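You operate a simulated robot arm through the tools that you are given. There is no shell and no other tool. Be economical: measure what you need, move in short steps, check, and stop when the job is done.

You are at the controls of a simulated robot arm. One attempt, no reset.

TASK
Stand the sink strainer beside the yellow curd tub. It goes on the side that lies toward x +0.0, y -1.0 (a direction in the base frame), with about 3 cm between them.
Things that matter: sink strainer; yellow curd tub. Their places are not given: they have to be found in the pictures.

Only the result counts: the job must be done as asked and must still hold three seconds after the hand-in. Knocking over, shifting, dropping, spilling or breaking anything else fails it.

THE ROBOT
A 6-joint arm with a two-finger parallel gripper, fixed in place. Base frame: the origin is at the foot of the arm, x ahead of it, y to its left, z up. Units: m, degrees, N and s.
Its first joint turns from -66.0 to 66.0 degrees. Payload 2.9 kg.
Tool frame: the origin (TCP) lies between the finger pads and is the grasp point; the fingertips stand 0.03 m ahead of it; z points along the fingers, y is the line along which they close. Largest opening 0.11 m; finger width 0.02, thickness 0.01; the body of the gripper, 0.048 by 0.112 m, starts 0.055 m behind the TCP.
Orientation is that of the tool frame in the base frame, as a unit quaternion [x, y, z, w]. With the fingers straight down and closing along the base's y, the tool's x points along the base's -x, its y along +y and its z along -z.

THE INTERFACE
- The arm moves only by the tool send_rows. Its argument "steps" is a list of rows, each an object (a shift or turn left out is 0, a gripper value left out holds the last) with "delta_rot": the turn, a rotation vector about the tool's x, y, z in degrees, a list of three; "offset": the shift along the tool's x, y, z in m, a list of three; "hand": the finger opening in m, from 0 to 0.11. In form: [{"delta_rot": [wx, wy, wz], "offset": [tx, ty, tz], "hand": hand}, ...]. A call has 1 to 8 rows; each row shifts and turns the commanded pose from where the row before left it, along the tool's axes as they then stand. Rows are played at 5 a second. More than 0.05 m and 8.6 degrees between two rows, or a gripper value outside its range, and nothing of the call is played. Where a pose cannot be reached the arm comes as near as it can. A force on the tool above 40 N (or 10 N above the force at the start of the call, whichever is more), or a blocked arm, ends the call early, and 0.2 s more pass. The fingers move at their own pace (about 0.108 m/s each) and stop on an object; they squeeze with about 32 N. The grip force told is the motor's: it shows also when the fingers shut on nothing. Time passes only in rows, and 0.2 s behind the last, so rows that do not move let the fingers close. It gives the time, the measured TCP pose, the force on the tool (base axes), the opening and the grip force at its end, in the units of the frame above (readings bear some noise), and new pictures: "pictures" is both (left out), scene, wrist or none.
- Cameras (640 x 400 px; columns grow to the right, rows downward): "scene" is fixed at [0.0699, 0.427, 1.3735]; the picture's right is [-0.82, -0.58, 0.00], its down [-0.34, 0.48, -0.81] and it looks along [0.47, -0.66, -0.59] (base axes); focal length 326 px, centre (320, 200). "wrist" rides on the gripper at [-0.036, 0, -0.057] in the tool frame; the picture's right is [0.00, -1.00, 0.00], its down [0.97, 0.00, -0.24] and it looks along [0.24, 0.00, 0.97] (tool axes); focal length 218 px, centre (320, 200).
- measure_at(camera, pixels): there is no depth. For up to 12 entries [column, row, z] of the newest picture of that camera ("zoom" is the newest enlarged one), the place [x, y] in the base frame at which the ray of that pixel passes the height z, good to about 0.002 m, but the place of the scene camera against the robot may be out by one fixed shift of up to 0.012 m in any direction. The clock stands still meanwhile.
- zoom(camera, box): a new picture of the part [left, top, right, bottom] of that camera's present view, enlarged. The clock stands still meanwhile.
- finish_job(): hands the job in; it is judged then, once.

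Go step by step. Measure first, check grasps and placings, and put right what went wrong. The budget is 60 turns and 120 pictures, counting those below and the enlarged ones. Unless the task says otherwise, let go and move clear before handing in, and close with one line.

The tools are called as name(argument=value, ...) on one line, values as JSON. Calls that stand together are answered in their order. send_rows: Moves the arm, as the interface text tells. Its arguments: {"type":"object","properties":{"steps":{"type":"array","items":{"type":"object","properties":{"delta_rot":{"type":"array","items":{"type":"number"}},"offset":{"type":"array","items":{"type":"number"}},"hand":{"type":"number"}}}},"pictures":{"type":"string","enum":["both","scene","wrist","none"]}},"required":["steps"]} The other tools are called the same way: measure_at (camera, pixels) gives the place at which the rays of pixels pass given heights; zoom (camera, box) takes an enlarged picture of a part of a camera's view; finish_job () hands the job in.

At the start:

```text
clock: 0.0
position: [0.3738, -0.1047, 1.0784]
orientation: [0.0, 1.0, 0.0, 0.0]
wrist_force: [-0.7, 0.0, 0.3]
grip_width: 0.1099
grasp_force: 0.1
```

scene: 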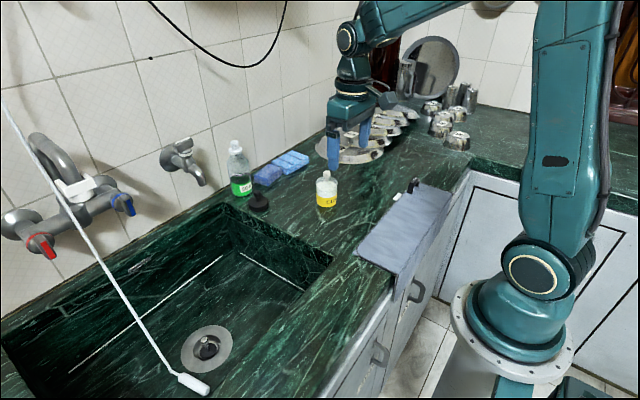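
wrist: 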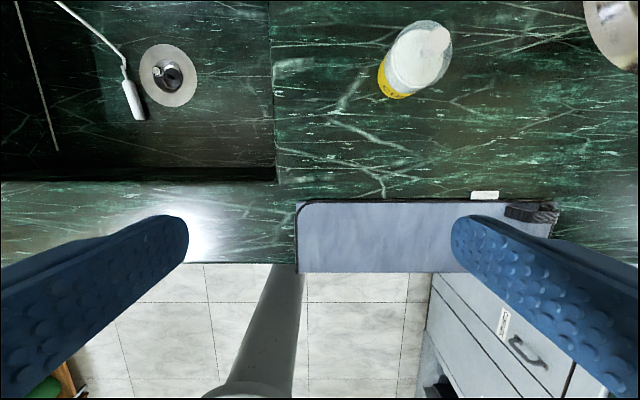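

The tub is probably the yellow-labelled one at scene (326,190). The strainer could be the dark thing at (258,201) or the one in the sink at (207,347), so I'll zoom in on both.

zoom(camera="scene", box=[220, 130, 380, 230])

zoom(camera="scene", box=[160, 310, 260, 390])

zoom(camera="scene", box=[330, 60, 490, 160])

```text
4.00 times, centred on (300, 180) of scene
```

zoom: 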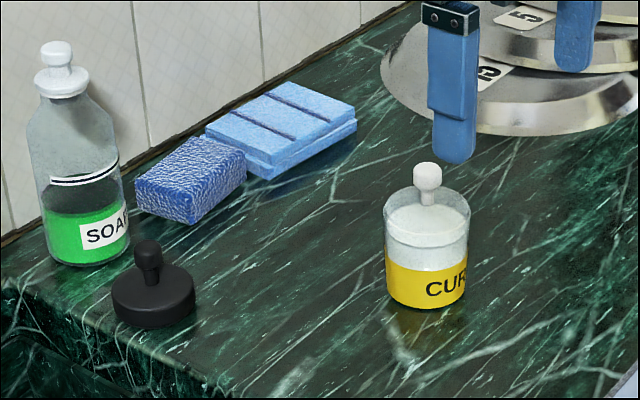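

```text
5.00 times, centred on (210, 350) of scene
```

zoom: 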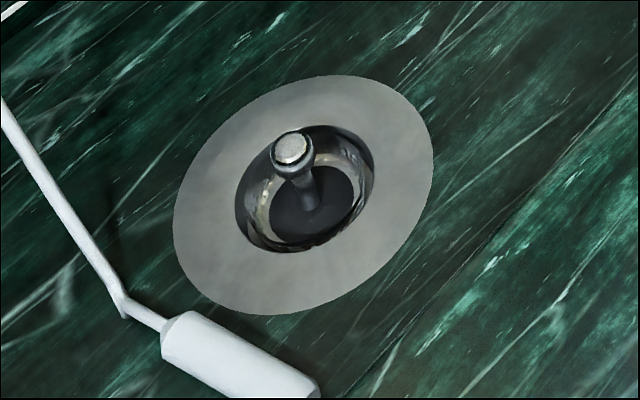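

```text
4.00 times, centred on (410, 110) of scene
```

zoom: 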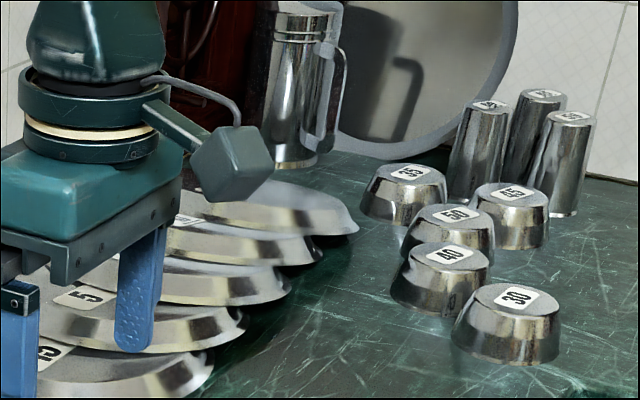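

The metal-knobbed strainer sits in the sink drain (scene about (206,338)), and the black item is a stopper plug. I'll triangulate the knob, drain flange and tub from both cameras.

measure_at(camera="scene", pixels=[[206, 339, 0.4], [206, 339, 0.45], [206, 339, 0.5], [206.5, 348.5, 0.4], [206.5, 348.5, 0.45], [327, 206, 0.584], [327, 175, 0.65], [336, 205, 0.584], [317, 205, 0.584], [332, 262, 0.584], [207, 386, 0.45]])

zoom(camera="wrist", box=[110, 20, 230, 130])

zoom(camera="wrist", box=[350, 0, 510, 110])

measure_at(camera="wrist", pixels=[[169, 76, 0.4], [169, 76, 0.45], [169, 76, 0.5], [274, 178, 0.584], [394, 88, 0.584], [420, 50, 0.65], [140, 76, 0.4], [197, 76, 0.4], [140, 76, 0.45], [197, 76, 0.45], [136, 100, 0.45], [150, 182, 0.584]])

```text
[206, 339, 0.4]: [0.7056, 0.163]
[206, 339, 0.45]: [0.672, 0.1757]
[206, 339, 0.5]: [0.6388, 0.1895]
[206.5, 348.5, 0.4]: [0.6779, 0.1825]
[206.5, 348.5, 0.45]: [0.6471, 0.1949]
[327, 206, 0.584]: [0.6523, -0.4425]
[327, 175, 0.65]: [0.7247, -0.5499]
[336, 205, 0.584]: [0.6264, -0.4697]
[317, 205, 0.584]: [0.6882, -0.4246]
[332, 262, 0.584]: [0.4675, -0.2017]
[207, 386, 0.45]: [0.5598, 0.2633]
```

```text
3.64 times, centred on (170, 75) of wrist
```

zoom: 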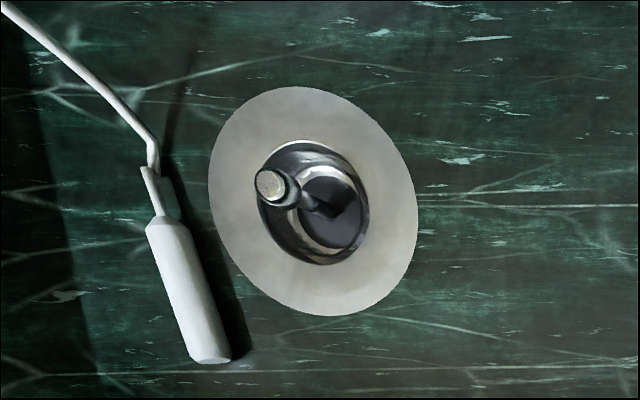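

```text
3.64 times, centred on (430, 55) of wrist
```

zoom: 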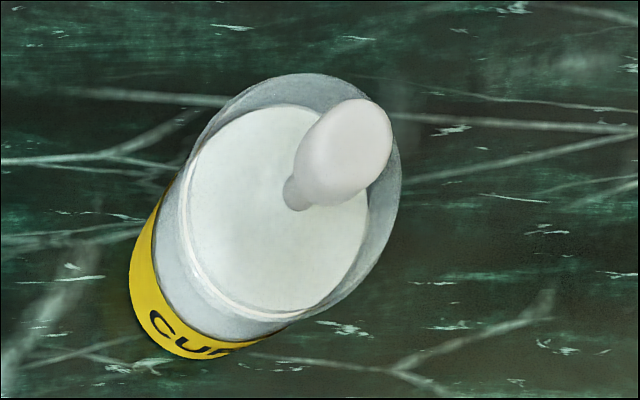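

```text
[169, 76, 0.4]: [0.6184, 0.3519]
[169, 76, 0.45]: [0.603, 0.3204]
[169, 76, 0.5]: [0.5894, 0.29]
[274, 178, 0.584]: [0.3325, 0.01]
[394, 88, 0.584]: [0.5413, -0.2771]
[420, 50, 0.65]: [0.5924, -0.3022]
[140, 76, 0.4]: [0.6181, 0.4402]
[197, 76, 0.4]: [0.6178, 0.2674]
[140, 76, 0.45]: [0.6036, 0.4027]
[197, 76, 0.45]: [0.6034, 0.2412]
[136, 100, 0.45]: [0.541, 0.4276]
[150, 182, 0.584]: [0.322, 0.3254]
```

Intersecting the rays of both cameras puts the counter at z≈0.793 and the sink floor at ≈0.59. The strainer is at about (0.56, 0.233) with its knob top at z≈0.635. The tub is at about (0.503, -0.211), and its top at z≈0.908. A pole stands near y≈0.30, so I'll move above the sink and turn the tool to close along x.

send_rows(steps=[{"offset": [-0.02, 0.045, 0]}, {"offset": [-0.02, 0.045, 0]}, {"offset": [-0.02, 0.045, 0]}, {"offset": [-0.02, 0.045, 0]}, {"offset": [-0.02, 0.045, 0]}, {"offset": [-0.02, 0.045, 0]}, {"delta_rot": [0, 0, 8.5]}, {"delta_rot": [0, 0, 8.5]}], pictures="none")

send_rows(steps=[{"delta_rot": [0, 0, 8.5]}, {"delta_rot": [0, 0, 8.5]}, {"delta_rot": [0, 0, 8.5]}, {"delta_rot": [0, 0, 8.5]}, {"delta_rot": [0, 0, 8.5]}, {"delta_rot": [0, 0, 8.5]}, {"delta_rot": [0, 0, 8.5]}, {"delta_rot": [0, 0, 8.5]}], pictures="none")

send_rows(steps=[{"delta_rot": [0, 0, 5]}, {"offset": [0, 0.015, 0.04]}, {"offset": [0, 0.015, 0.04]}, {"offset": [0, 0.015, 0.04]}, {"offset": [0, 0.01, 0.04]}])

```text
clock: 1.8
position: [0.4953, 0.1631, 1.0777]
orientation: [0.149, 0.989, 0.001, 0.0]
wrist_force: [0.3, 0.4, 0.9]
grip_width: 0.1099
grasp_force: 0.1
```

```text
clock: 3.6
position: [0.4942, 0.1643, 1.0784]
orientation: [0.676, 0.737, 0.0, 0.0]
wrist_force: [0.3, 0.1, -0.2]
grip_width: 0.1098
grasp_force: 0.1
```

```text
clock: 4.8
position: [0.5521, 0.1652, 0.9166]
orientation: [0.707, 0.707, 0.0, 0.001]
wrist_force: [0.8, -0.1, 0.3]
grip_width: 0.1099
grasp_force: 0.1
```

scene: 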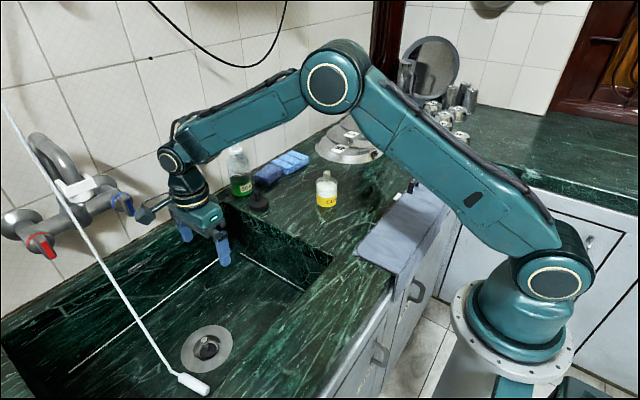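
wrist: 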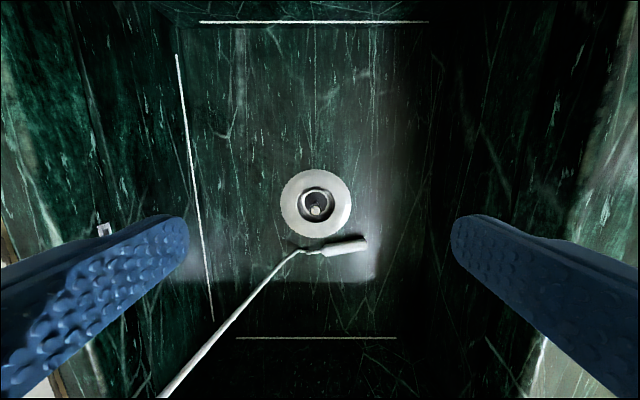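

The wrist view shows the strainer knob at about (315,210), with the pole on the +y side as computed. I'll zoom in and measure it.

zoom(camera="wrist", box=[260, 160, 380, 260])

measure_at(camera="wrist", pixels=[[315, 210, 0.63], [315.5, 203.5, 0.584], [281, 203, 0.584], [351, 203, 0.584], [366, 241, 0.61], [325, 250, 0.61], [303, 250, 0.62], [180, 375, 0.8]])

```text
4.00 times, centred on (320, 210) of wrist
```

zoom: 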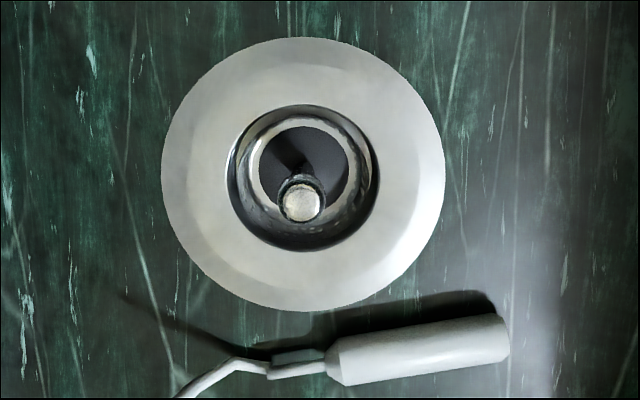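

```text
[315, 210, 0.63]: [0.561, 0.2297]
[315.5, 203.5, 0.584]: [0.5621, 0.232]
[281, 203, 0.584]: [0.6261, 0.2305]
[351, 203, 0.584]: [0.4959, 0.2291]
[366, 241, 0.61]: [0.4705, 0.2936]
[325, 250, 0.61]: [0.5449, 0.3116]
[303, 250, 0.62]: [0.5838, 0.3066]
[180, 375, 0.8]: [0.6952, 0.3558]
```

The knob is at (0.561, 0.230), and the pole bottom is at y≈0.30. I'll centre over it, narrow the fingers and descend to look again.

send_rows(steps=[{"offset": [0.033, 0.005, 0], "hand": 0.055}, {"offset": [0.032, 0.004, 0]}, {"offset": [0, 0, 0.04]}, {"offset": [0, 0, 0.04]}, {"offset": [0, 0, 0.04]}, {"offset": [0, 0, 0.04]}, {"offset": [0, 0, 0.04]}, {}])

zoom(camera="wrist", box=[220, 120, 420, 320])

zoom(camera="scene", box=[140, 230, 280, 390])

```text
clock: 6.6
position: [0.5581, 0.2283, 0.7194]
orientation: [0.707, 0.707, 0.0, 0.0]
wrist_force: [0.4, -1.1, 0.3]
grip_width: 0.0551
grasp_force: 0.0
```

scene: 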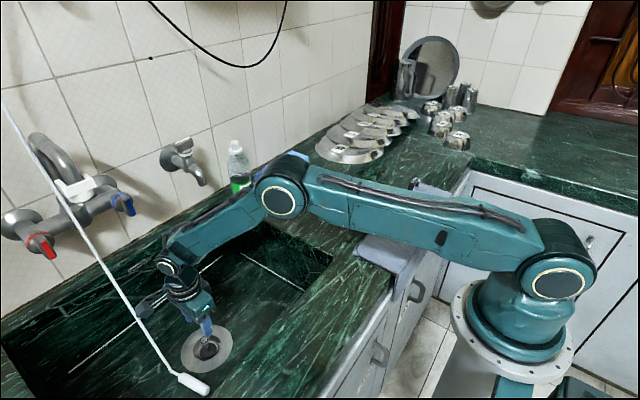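
wrist: 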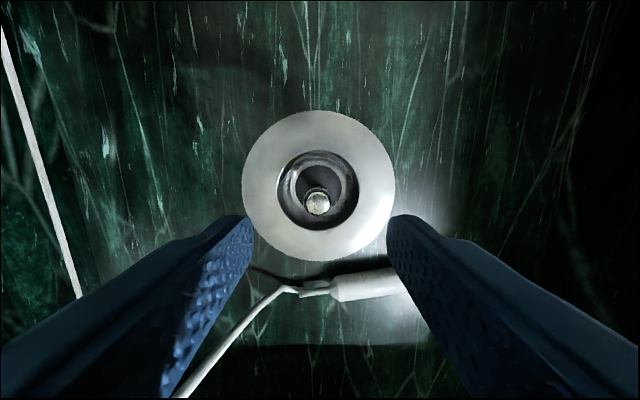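

```text
2.00 times, centred on (320, 220) of wrist
```

zoom: 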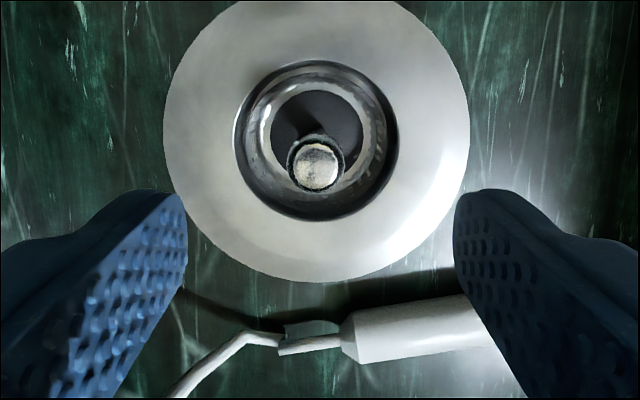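

```text
2.50 times, centred on (210, 310) of scene
```

zoom: 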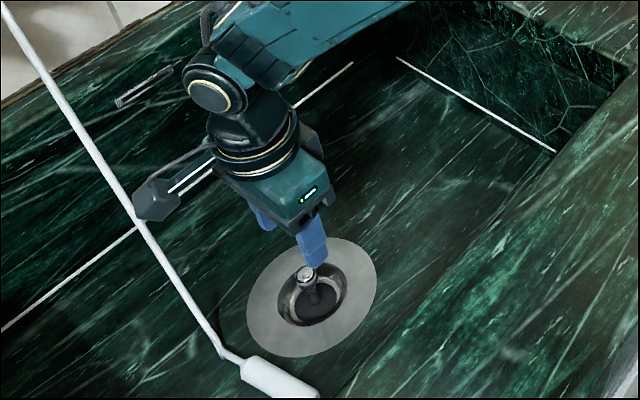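

The knob is centred between the fingers. In the scene picture, though, a box on an arm at about (202,310) looks close to the pole, so I'll zoom in on that before going lower.

zoom(camera="scene", box=[110, 250, 220, 340])

measure_at(camera="wrist", pixels=[[318, 201, 0.635], [242, 182, 0.584], [395, 182, 0.584], [300, 290, 0.62], [250, 320, 0.65], [200, 370, 0.7], [319, 188, 0.584]])

```text
4.44 times, centred on (165, 295) of scene
```

zoom: 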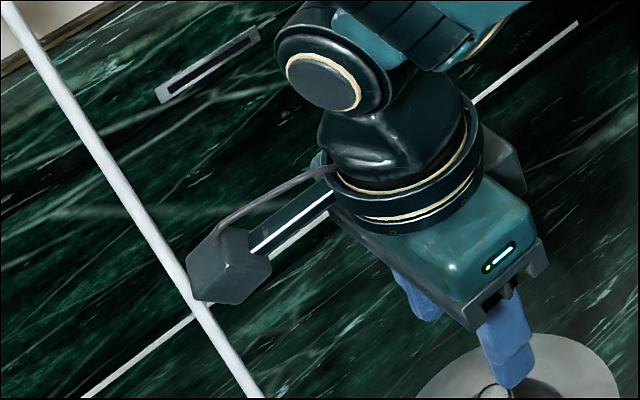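

```text
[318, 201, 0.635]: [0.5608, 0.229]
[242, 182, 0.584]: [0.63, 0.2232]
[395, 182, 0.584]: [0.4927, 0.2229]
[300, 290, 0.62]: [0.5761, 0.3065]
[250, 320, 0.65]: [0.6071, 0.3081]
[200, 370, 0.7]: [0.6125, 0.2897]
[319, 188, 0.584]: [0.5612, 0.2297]
```

The pole is at about (0.66, 0.309) at z 0.79, and the tool's side box is near (0.56, 0.32), so they clear. I'll turn the tool back 15° to swing the box further away, then descend to the knob.

send_rows(steps=[{"delta_rot": [0, 0, -7.5]}, {"delta_rot": [0, 0, -7.5]}, {"offset": [0, 0.002, 0.02]}, {"offset": [0, 0, 0.02]}, {"offset": [0, 0, 0.02]}, {"offset": [0, 0, 0.015]}, {"offset": [0, 0, 0.013]}, {}])

zoom(camera="scene", box=[110, 270, 250, 390])

```text
clock: 8.4
position: [0.5617, 0.2289, 0.629]
orientation: [0.608, 0.794, 0.001, 0.0]
wrist_force: [-0.4, 0.7, 3.3]
grip_width: 0.0552
grasp_force: 0.6
```

scene: 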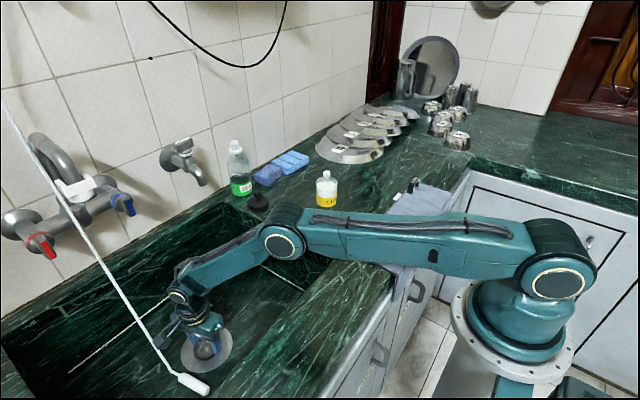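
wrist: 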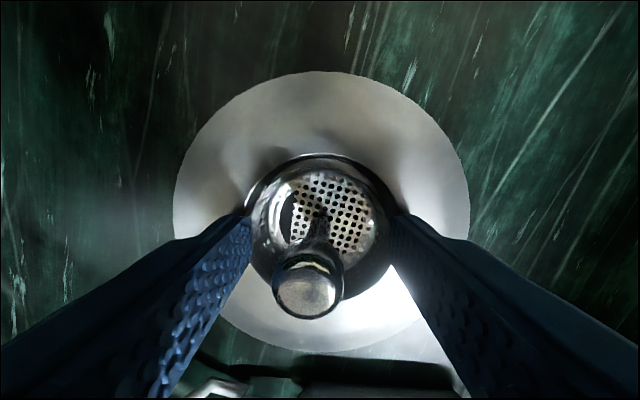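

```text
3.33 times, centred on (180, 330) of scene
```

zoom: 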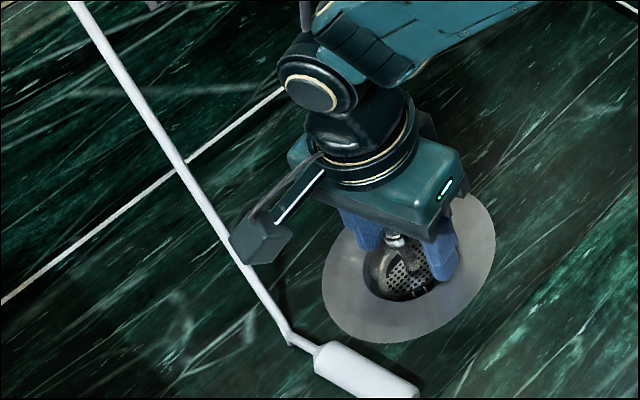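

The fingers straddle the knob at wrist (308,290), and the perforated strainer is visible below it. I'll close the grip.

send_rows(steps=[{"hand": 0.03}, {"hand": 0.01}, {"hand": 0.005}, {"hand": 0.005}, {}])

```text
clock: 9.2
position: [0.5528, 0.2301, 0.6301]
orientation: [0.607, 0.794, -0.01, -0.007]
wrist_force: [-19.9, -6.6, 20.8]
grip_width: 0.0315
grasp_force: 26.3
stopped in row 3: the force on the tool passed its limit (the readings are from after the stop); the commanded pose is now the measured one
```

scene: 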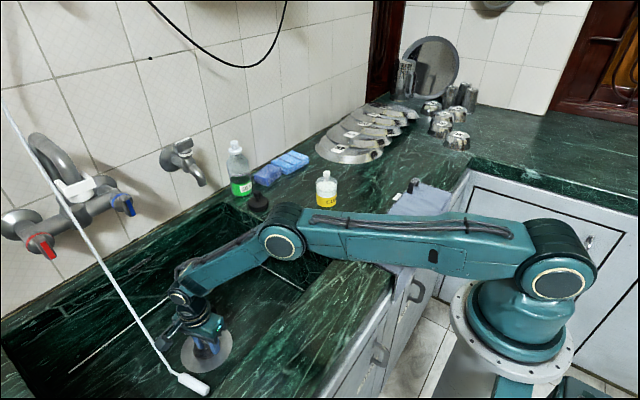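
wrist: 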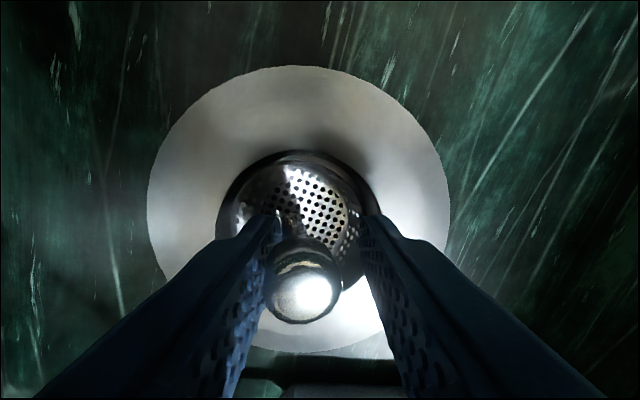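

The right finger caught on something low, probably the cup or drain rim, before it reached the knob, so the fingertips are too deep. I'll open, rise about 14 mm and recentre.

send_rows(steps=[{"hand": 0.05}, {"hand": 0.05, "offset": [0, 0, -0.008]}, {"offset": [0, 0, -0.007]}, {}, {}])

zoom(camera="wrist", box=[200, 120, 420, 340])

zoom(camera="scene", box=[160, 300, 260, 380])

```text
clock: 10.4
position: [0.555, 0.2276, 0.6435]
orientation: [0.607, 0.795, -0.006, -0.005]
wrist_force: [0.0, -1.0, 1.0]
grip_width: 0.0498
grasp_force: 0.1
```

scene: 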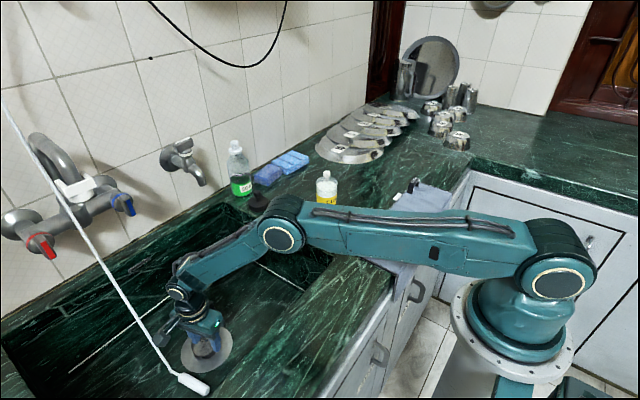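
wrist: 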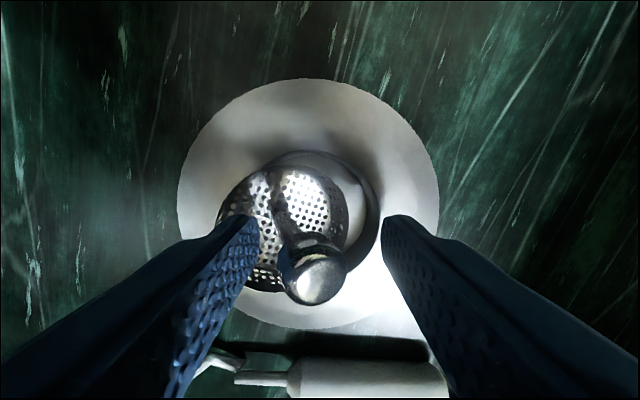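

```text
1.82 times, centred on (310, 230) of wrist
```

zoom: 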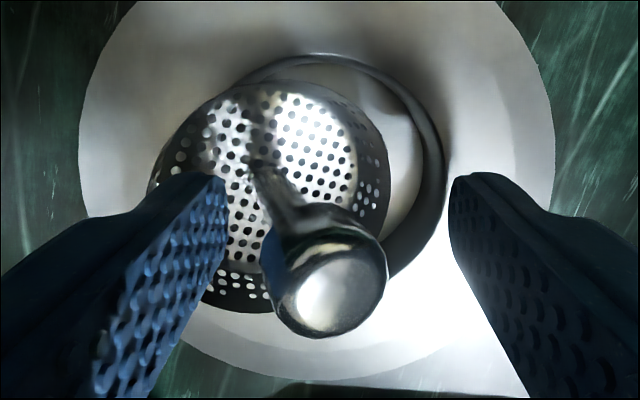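

```text
5.00 times, centred on (210, 340) of scene
```

zoom: 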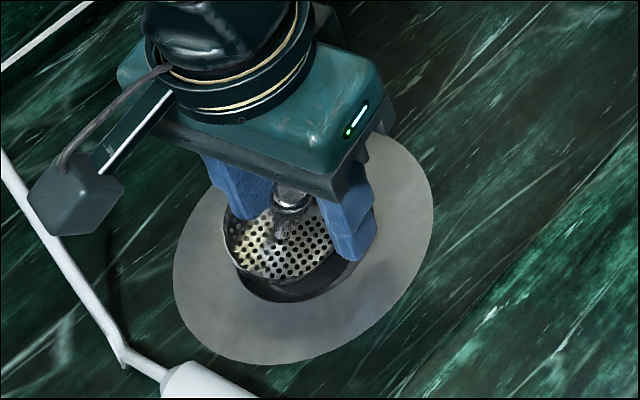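

The strainer is now tipped, with its +x side out of the drain. The knob at wrist (318,278) is still midway between the fingers. I'll rise another 6 mm so the tips clear the cup rim, then close on the knob; the flat pads should straighten it.

send_rows(steps=[{"offset": [0.003, 0, -0.006]}, {"hand": 0.035}, {"hand": 0.022}, {"hand": 0.015}, {"hand": 0.01}, {"hand": 0.005}, {}])

zoom(camera="scene", box=[160, 300, 260, 380])

```text
clock: 12.0
position: [0.5547, 0.2322, 0.649]
orientation: [0.606, 0.795, -0.006, -0.004]
wrist_force: [0.4, 0.5, -1.2]
grip_width: 0.019
grasp_force: 32.0
```

scene: 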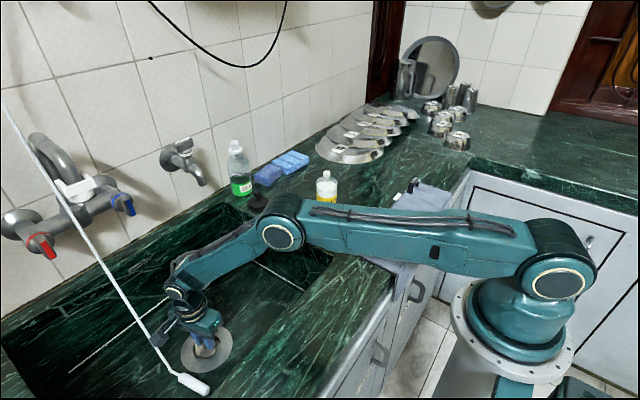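
wrist: 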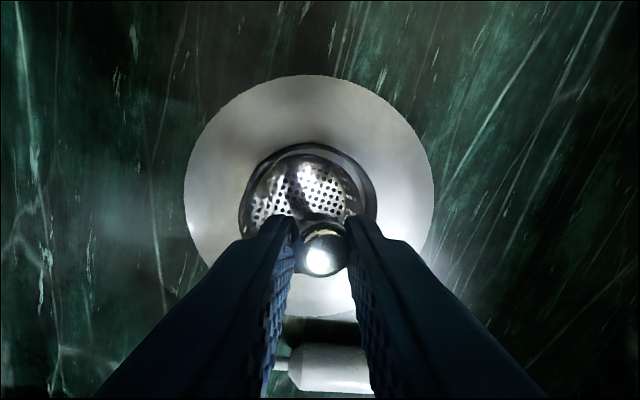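

```text
5.00 times, centred on (210, 340) of scene
```

zoom: 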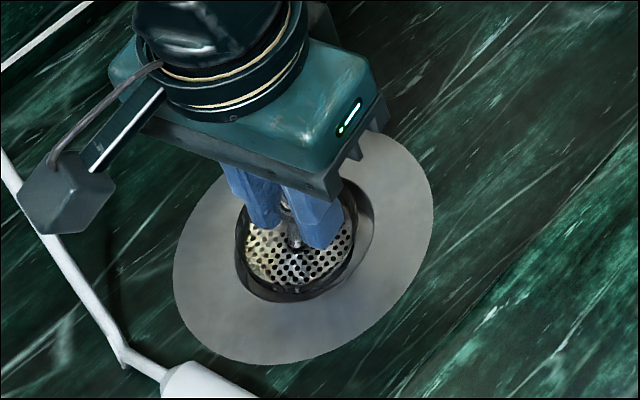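

The knob is gripped at 19 mm and 32 N, and the strainer looks nearly upright. I'll lift slowly.

send_rows(steps=[{"offset": [0, 0, -0.01]}, {"offset": [0, 0, -0.02]}, {"offset": [0, 0, -0.03]}, {"offset": [0, 0, -0.04]}, {"offset": [0, 0, -0.04]}, {"offset": [0, 0, -0.04]}, {"offset": [0, 0, -0.04]}, {"offset": [0, 0, -0.04]}])

zoom(camera="scene", box=[130, 180, 290, 300])

```text
clock: 13.8
position: [0.5583, 0.2344, 0.9103]
orientation: [0.607, 0.795, -0.007, -0.006]
wrist_force: [-0.4, -0.9, 0.5]
grip_width: 0.0191
grasp_force: 32.2
```

scene: 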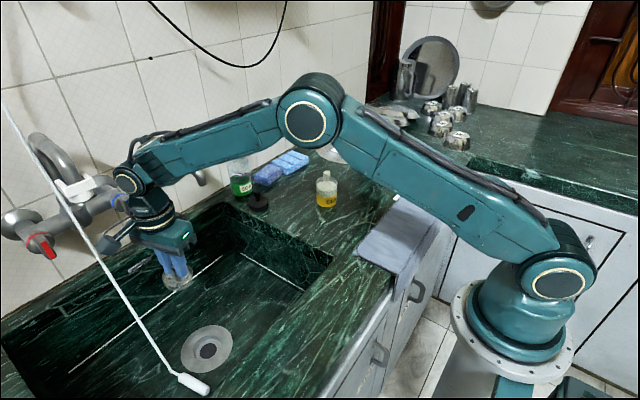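
wrist: 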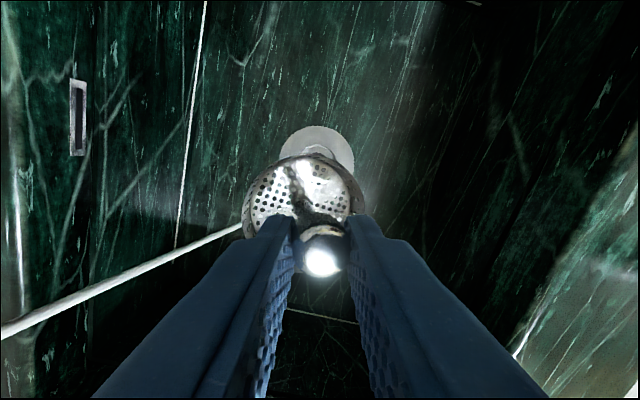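

```text
3.33 times, centred on (210, 240) of scene
```

zoom: 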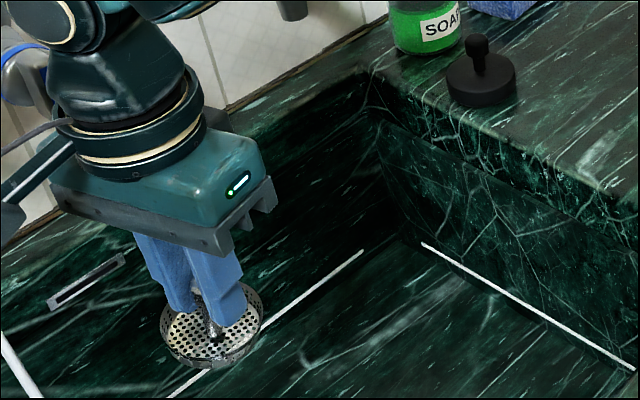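

The strainer is out, upright and about 6 cm across, and the drain is empty. I'll raise it well above the tub height, turn the tool back to about 45° and carry it over to the −y side of the tub.

send_rows(steps=[{"offset": [0, 0, -0.04]}, {"offset": [0, 0, -0.04]}, {"offset": [0, 0, -0.04]}, {"delta_rot": [0, 0, -7.5]}, {"delta_rot": [0, 0, -7.5]}, {"delta_rot": [0, 0, -7.5]}, {"delta_rot": [0, 0, -7.5]}], pictures="none")

send_rows(steps=[{"offset": [-0.0308, -0.0375, 0]}, {"offset": [-0.0308, -0.0375, 0]}, {"offset": [-0.0308, -0.0375, 0]}, {"offset": [-0.0308, -0.0375, 0]}, {"offset": [-0.0308, -0.0375, 0]}, {"offset": [-0.0308, -0.0375, 0]}, {"offset": [-0.0308, -0.0375, 0]}, {"offset": [-0.0308, -0.0375, 0]}], pictures="none")

send_rows(steps=[{"offset": [-0.0308, -0.0375, 0]}, {"offset": [-0.0308, -0.0375, 0]}, {"offset": [-0.0308, -0.0375, 0]}, {}])

zoom(camera="scene", box=[260, 80, 420, 220])

```text
clock: 15.4
position: [0.561, 0.2338, 1.0314]
orientation: [0.38, 0.925, -0.006, -0.007]
wrist_force: [1.1, -0.4, 0.4]
grip_width: 0.019
grasp_force: 32.2
```

```text
clock: 17.2
position: [0.5254, -0.1564, 1.0298]
orientation: [0.38, 0.925, -0.005, -0.007]
wrist_force: [-0.1, 0.0, -0.1]
grip_width: 0.0183
grasp_force: 32.8
```

```text
clock: 18.2
position: [0.5138, -0.2973, 1.0294]
orientation: [0.38, 0.925, -0.005, -0.007]
wrist_force: [0.1, 0.3, -0.6]
grip_width: 0.018
grasp_force: 31.9
```

scene: 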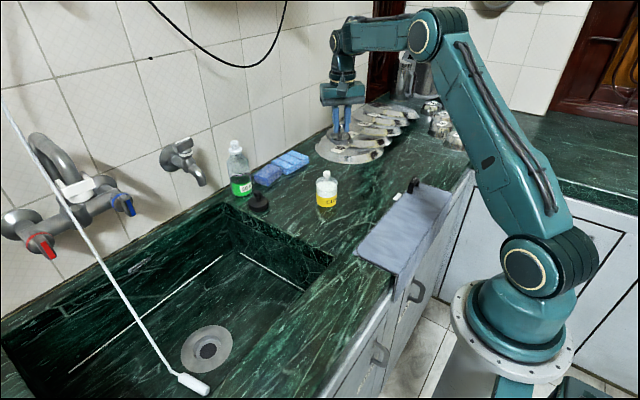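
wrist: 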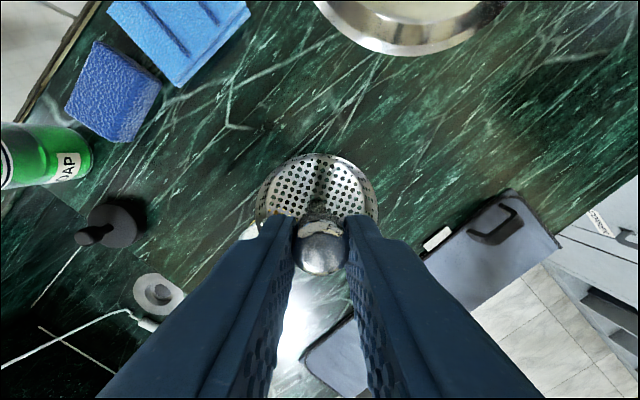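

```text
2.86 times, centred on (340, 150) of scene
```

zoom: 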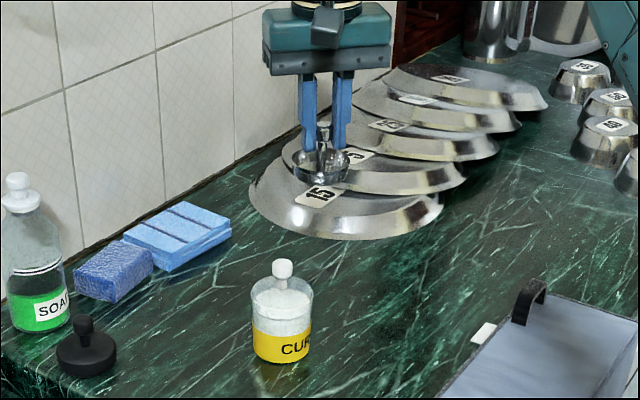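

The strainer hangs at (0.514, -0.297), with the tub estimated at (0.503, -0.211) and a radius of about 0.03. I'll shift to x≈0.50 and go down to about 3 cm above expected contact, then check.

send_rows(steps=[{"offset": [0.0093, -0.0106, 0]}, {"offset": [0, 0, 0.035]}, {"offset": [0, 0, 0.035]}, {"offset": [0, 0, 0.035]}, {"offset": [0, 0, 0.03]}, {}])

zoom(camera="scene", box=[260, 110, 400, 220])

```text
clock: 19.6
position: [0.4953, -0.2991, 0.8971]
orientation: [0.38, 0.925, -0.005, -0.007]
wrist_force: [0.1, -0.3, -0.4]
grip_width: 0.0181
grasp_force: 31.9
```

scene: 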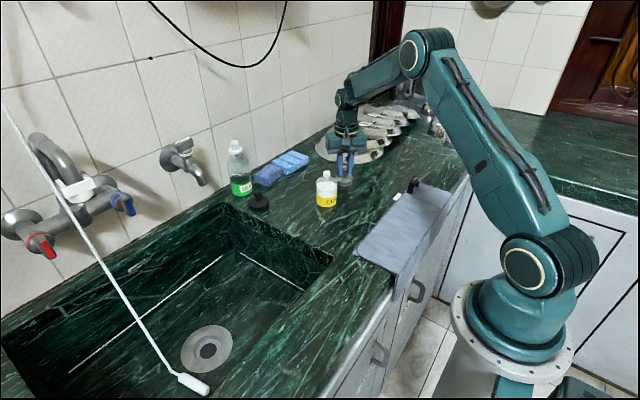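
wrist: 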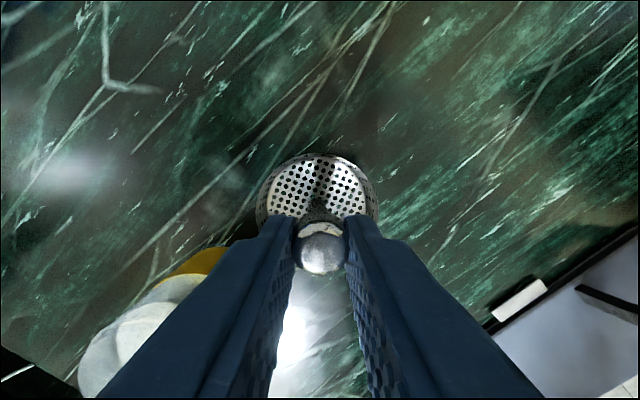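

```text
3.64 times, centred on (330, 165) of scene
```

zoom: 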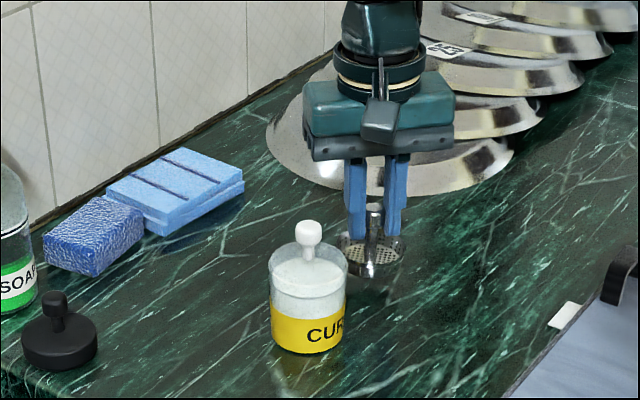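

The view is clear, and the tub's yellow base edge shows at wrist (215,250). I'll measure its extents at counter height before going down.

measure_at(camera="wrist", pixels=[[225, 248, 0.793], [200, 252, 0.793], [165, 277, 0.793], [150, 290, 0.815], [318, 190, 0.84], [318, 155, 0.84], [378, 200, 0.84], [258, 200, 0.84], [80, 370, 0.881]])

zoom(camera="wrist", box=[60, 140, 400, 400])

```text
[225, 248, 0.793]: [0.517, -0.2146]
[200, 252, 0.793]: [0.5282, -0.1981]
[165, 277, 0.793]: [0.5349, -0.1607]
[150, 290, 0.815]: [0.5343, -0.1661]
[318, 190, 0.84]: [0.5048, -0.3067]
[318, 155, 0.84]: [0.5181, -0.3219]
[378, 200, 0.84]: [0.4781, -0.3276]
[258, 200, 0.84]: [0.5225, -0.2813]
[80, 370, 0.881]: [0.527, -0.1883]
```

```text
1.54 times, centred on (230, 270) of wrist
```

zoom: 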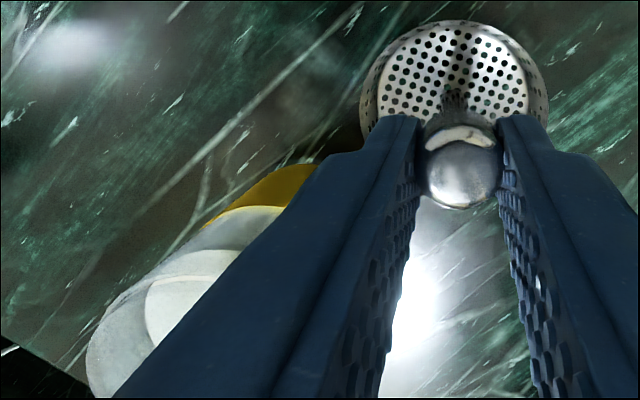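

The measured gap is close to the target, so I'll lower it in small steps until contact and check.

send_rows(steps=[{"offset": [0, 0, 0.01]}, {"offset": [0, 0, 0.01]}, {"offset": [0, 0, 0.005]}, {"offset": [0, 0, 0.004]}, {}])

zoom(camera="scene", box=[290, 130, 390, 220])

```text
clock: 20.8
position: [0.4985, -0.2993, 0.8725]
orientation: [0.38, 0.925, -0.006, -0.002]
wrist_force: [3.5, 4.0, 30.1]
grip_width: 0.0181
grasp_force: 32.3
```

scene: 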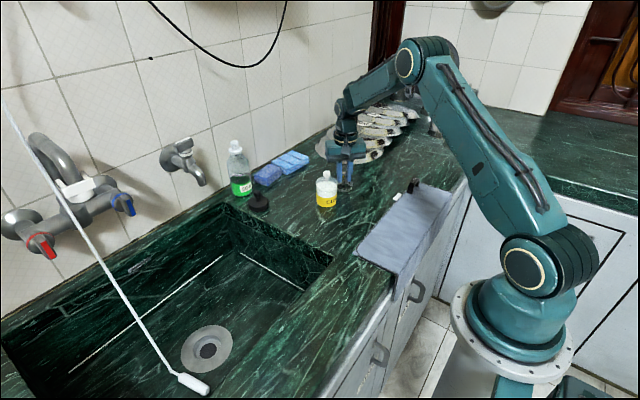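
wrist: 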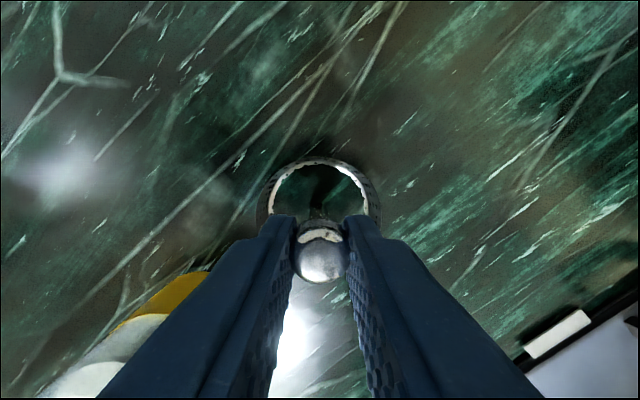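

```text
4.44 times, centred on (340, 175) of scene
```

zoom: 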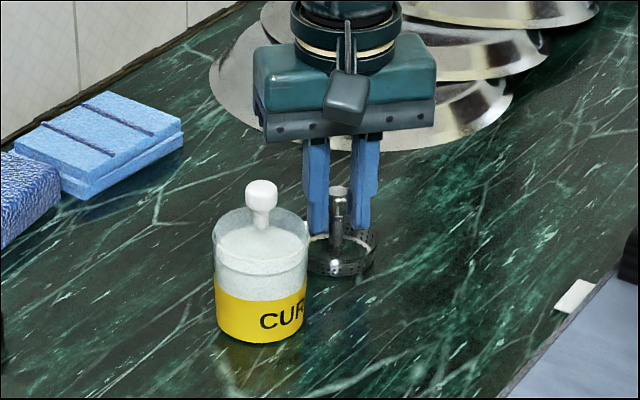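

It's in contact (30 N up), and the strainer looks flat on the counter. I'll relieve the press, release partly and rise clear.

send_rows(steps=[{"offset": [0, 0, -0.004]}, {}, {"hand": 0.03}, {"hand": 0.04}, {}, {"offset": [0, 0, -0.02]}, {"offset": [0, 0, -0.03]}, {"offset": [0, 0, -0.03]}], pictures="none")

send_rows(steps=[{"offset": [0, 0, -0.04]}, {"offset": [-0.03, -0.02, -0.02]}, {"offset": [-0.03, -0.03, 0]}, {"offset": [-0.03, -0.03, 0]}, {}])

zoom(camera="scene", box=[290, 130, 390, 220])

```text
clock: 22.6
position: [0.4944, -0.2999, 0.9535]
orientation: [0.38, 0.925, -0.005, -0.006]
wrist_force: [0.0, -0.3, 0.7]
grip_width: 0.0401
grasp_force: 0.0
```

```text
clock: 23.8
position: [0.503, -0.4154, 1.0099]
orientation: [0.38, 0.925, -0.003, -0.006]
wrist_force: [0.5, -0.1, 0.4]
grip_width: 0.0401
grasp_force: 0.1
out of reach, approached as far as the arm can: row 4
```

scene: 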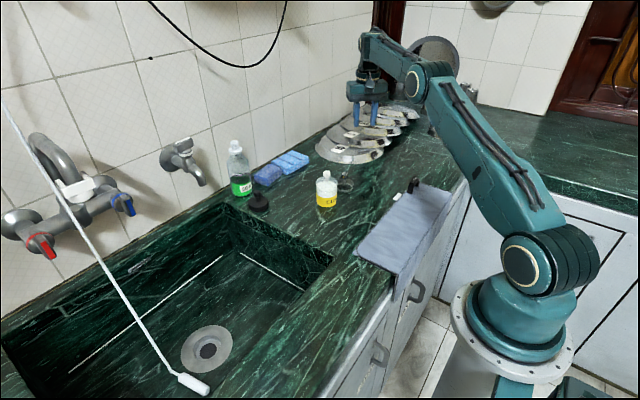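
wrist: 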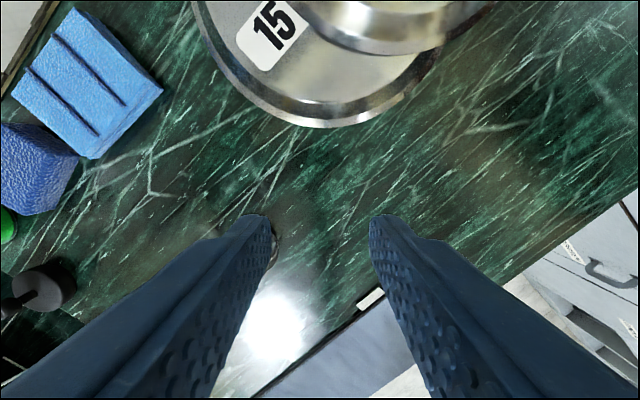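

```text
4.44 times, centred on (340, 175) of scene
```

zoom: 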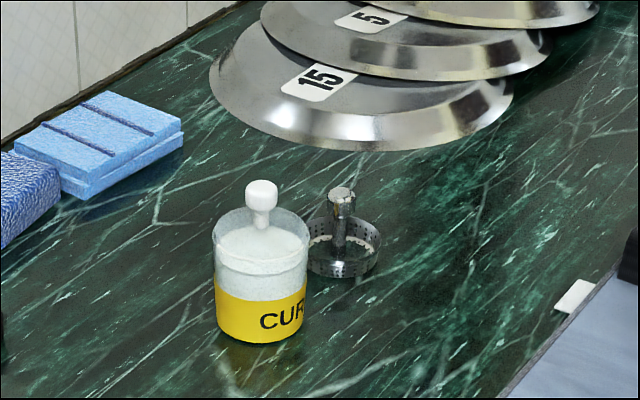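

The strainer stands upright beside the tub. I'll measure both base centres and the facing edges at counter height in the zoomed view.

measure_at(camera="zoom", pixels=[[260, 315, 0.793], [342, 256, 0.793], [215, 315, 0.793], [306, 315, 0.793], [305, 256, 0.793], [379, 256, 0.793], [260, 342, 0.793], [342, 278, 0.793], [340, 190, 0.853], [261, 184, 0.908]])

```text
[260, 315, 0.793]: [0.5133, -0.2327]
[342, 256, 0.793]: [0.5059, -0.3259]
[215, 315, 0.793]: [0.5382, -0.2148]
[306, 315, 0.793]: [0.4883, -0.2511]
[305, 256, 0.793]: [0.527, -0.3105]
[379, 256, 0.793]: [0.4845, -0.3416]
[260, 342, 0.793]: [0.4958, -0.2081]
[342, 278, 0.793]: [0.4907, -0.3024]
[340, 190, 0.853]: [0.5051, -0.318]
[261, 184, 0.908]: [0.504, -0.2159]
```

Scene estimates give a gap of roughly 3.5 cm with Δx≈−0.7 cm. I'll move to a clear overhead wrist view, staying high, to confirm.

send_rows(steps=[{"offset": [0.0445, 0.0163, -0.01]}, {"offset": [0.0445, 0.0163, -0.01]}, {"offset": [0.0445, 0.0163, 0]}, {"offset": [0.0445, 0.0163, 0]}, {"offset": [0.0445, 0.0163, 0]}, {}], pictures="wrist")

```text
clock: 25.2
position: [0.4037, -0.2009, 1.0345]
orientation: [0.381, 0.925, -0.005, -0.006]
wrist_force: [-0.3, -0.1, 0.0]
grip_width: 0.04
grasp_force: 0.0
```

wrist: 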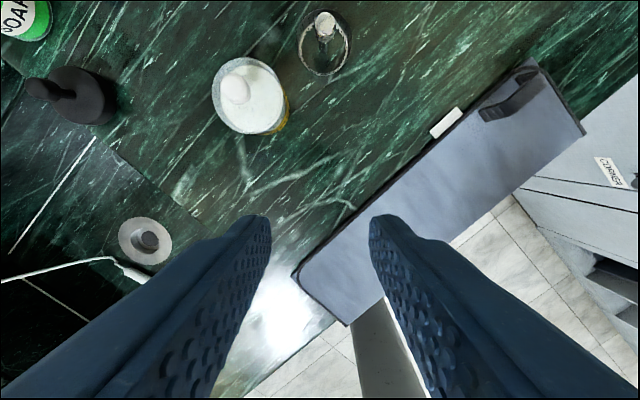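

zoom(camera="wrist", box=[200, 0, 370, 150])

```text
2.67 times, centred on (285, 75) of wrist
```

zoom: 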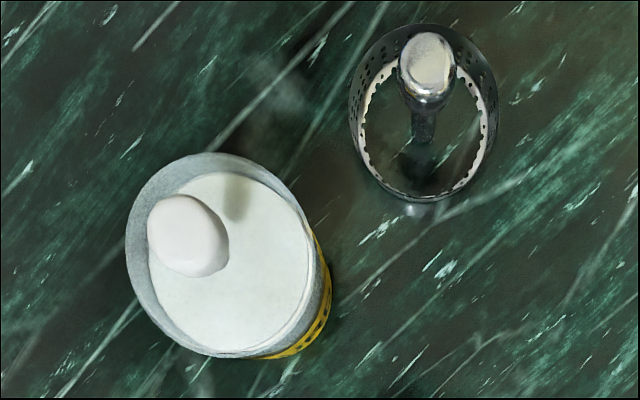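

measure_at(camera="zoom", pixels=[[426, 133, 0.8], [427, 203, 0.793], [355, 140, 0.8], [497, 130, 0.8], [220, 255, 0.881], [332, 285, 0.793], [127, 240, 0.881], [310, 270, 0.881], [427, 60, 0.853], [190, 235, 0.908], [388, 192, 0.793], [320, 330, 0.793]])

```text
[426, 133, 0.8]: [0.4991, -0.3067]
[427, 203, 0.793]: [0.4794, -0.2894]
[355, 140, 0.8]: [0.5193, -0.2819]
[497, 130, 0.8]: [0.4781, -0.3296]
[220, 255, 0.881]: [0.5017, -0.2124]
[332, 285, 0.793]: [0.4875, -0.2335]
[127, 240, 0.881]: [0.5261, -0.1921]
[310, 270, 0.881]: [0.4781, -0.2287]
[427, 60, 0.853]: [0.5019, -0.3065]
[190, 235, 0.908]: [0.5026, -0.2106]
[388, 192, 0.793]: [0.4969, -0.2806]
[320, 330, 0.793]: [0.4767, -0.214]
```

The wrist view agrees between knob and base. The tub is at (0.502, -0.212) and the strainer at (0.500, -0.307), upright, due −y with a gap of about 3.3 cm. The gripper is clear and nothing else has moved, so I'm handing in.

finish_job()

```text
The job is handed in.
```

The sink strainer is standing upright beside the yellow curd tub, directly on its −y side with a gap of about 3.3 cm, and the gripper is released and clear.
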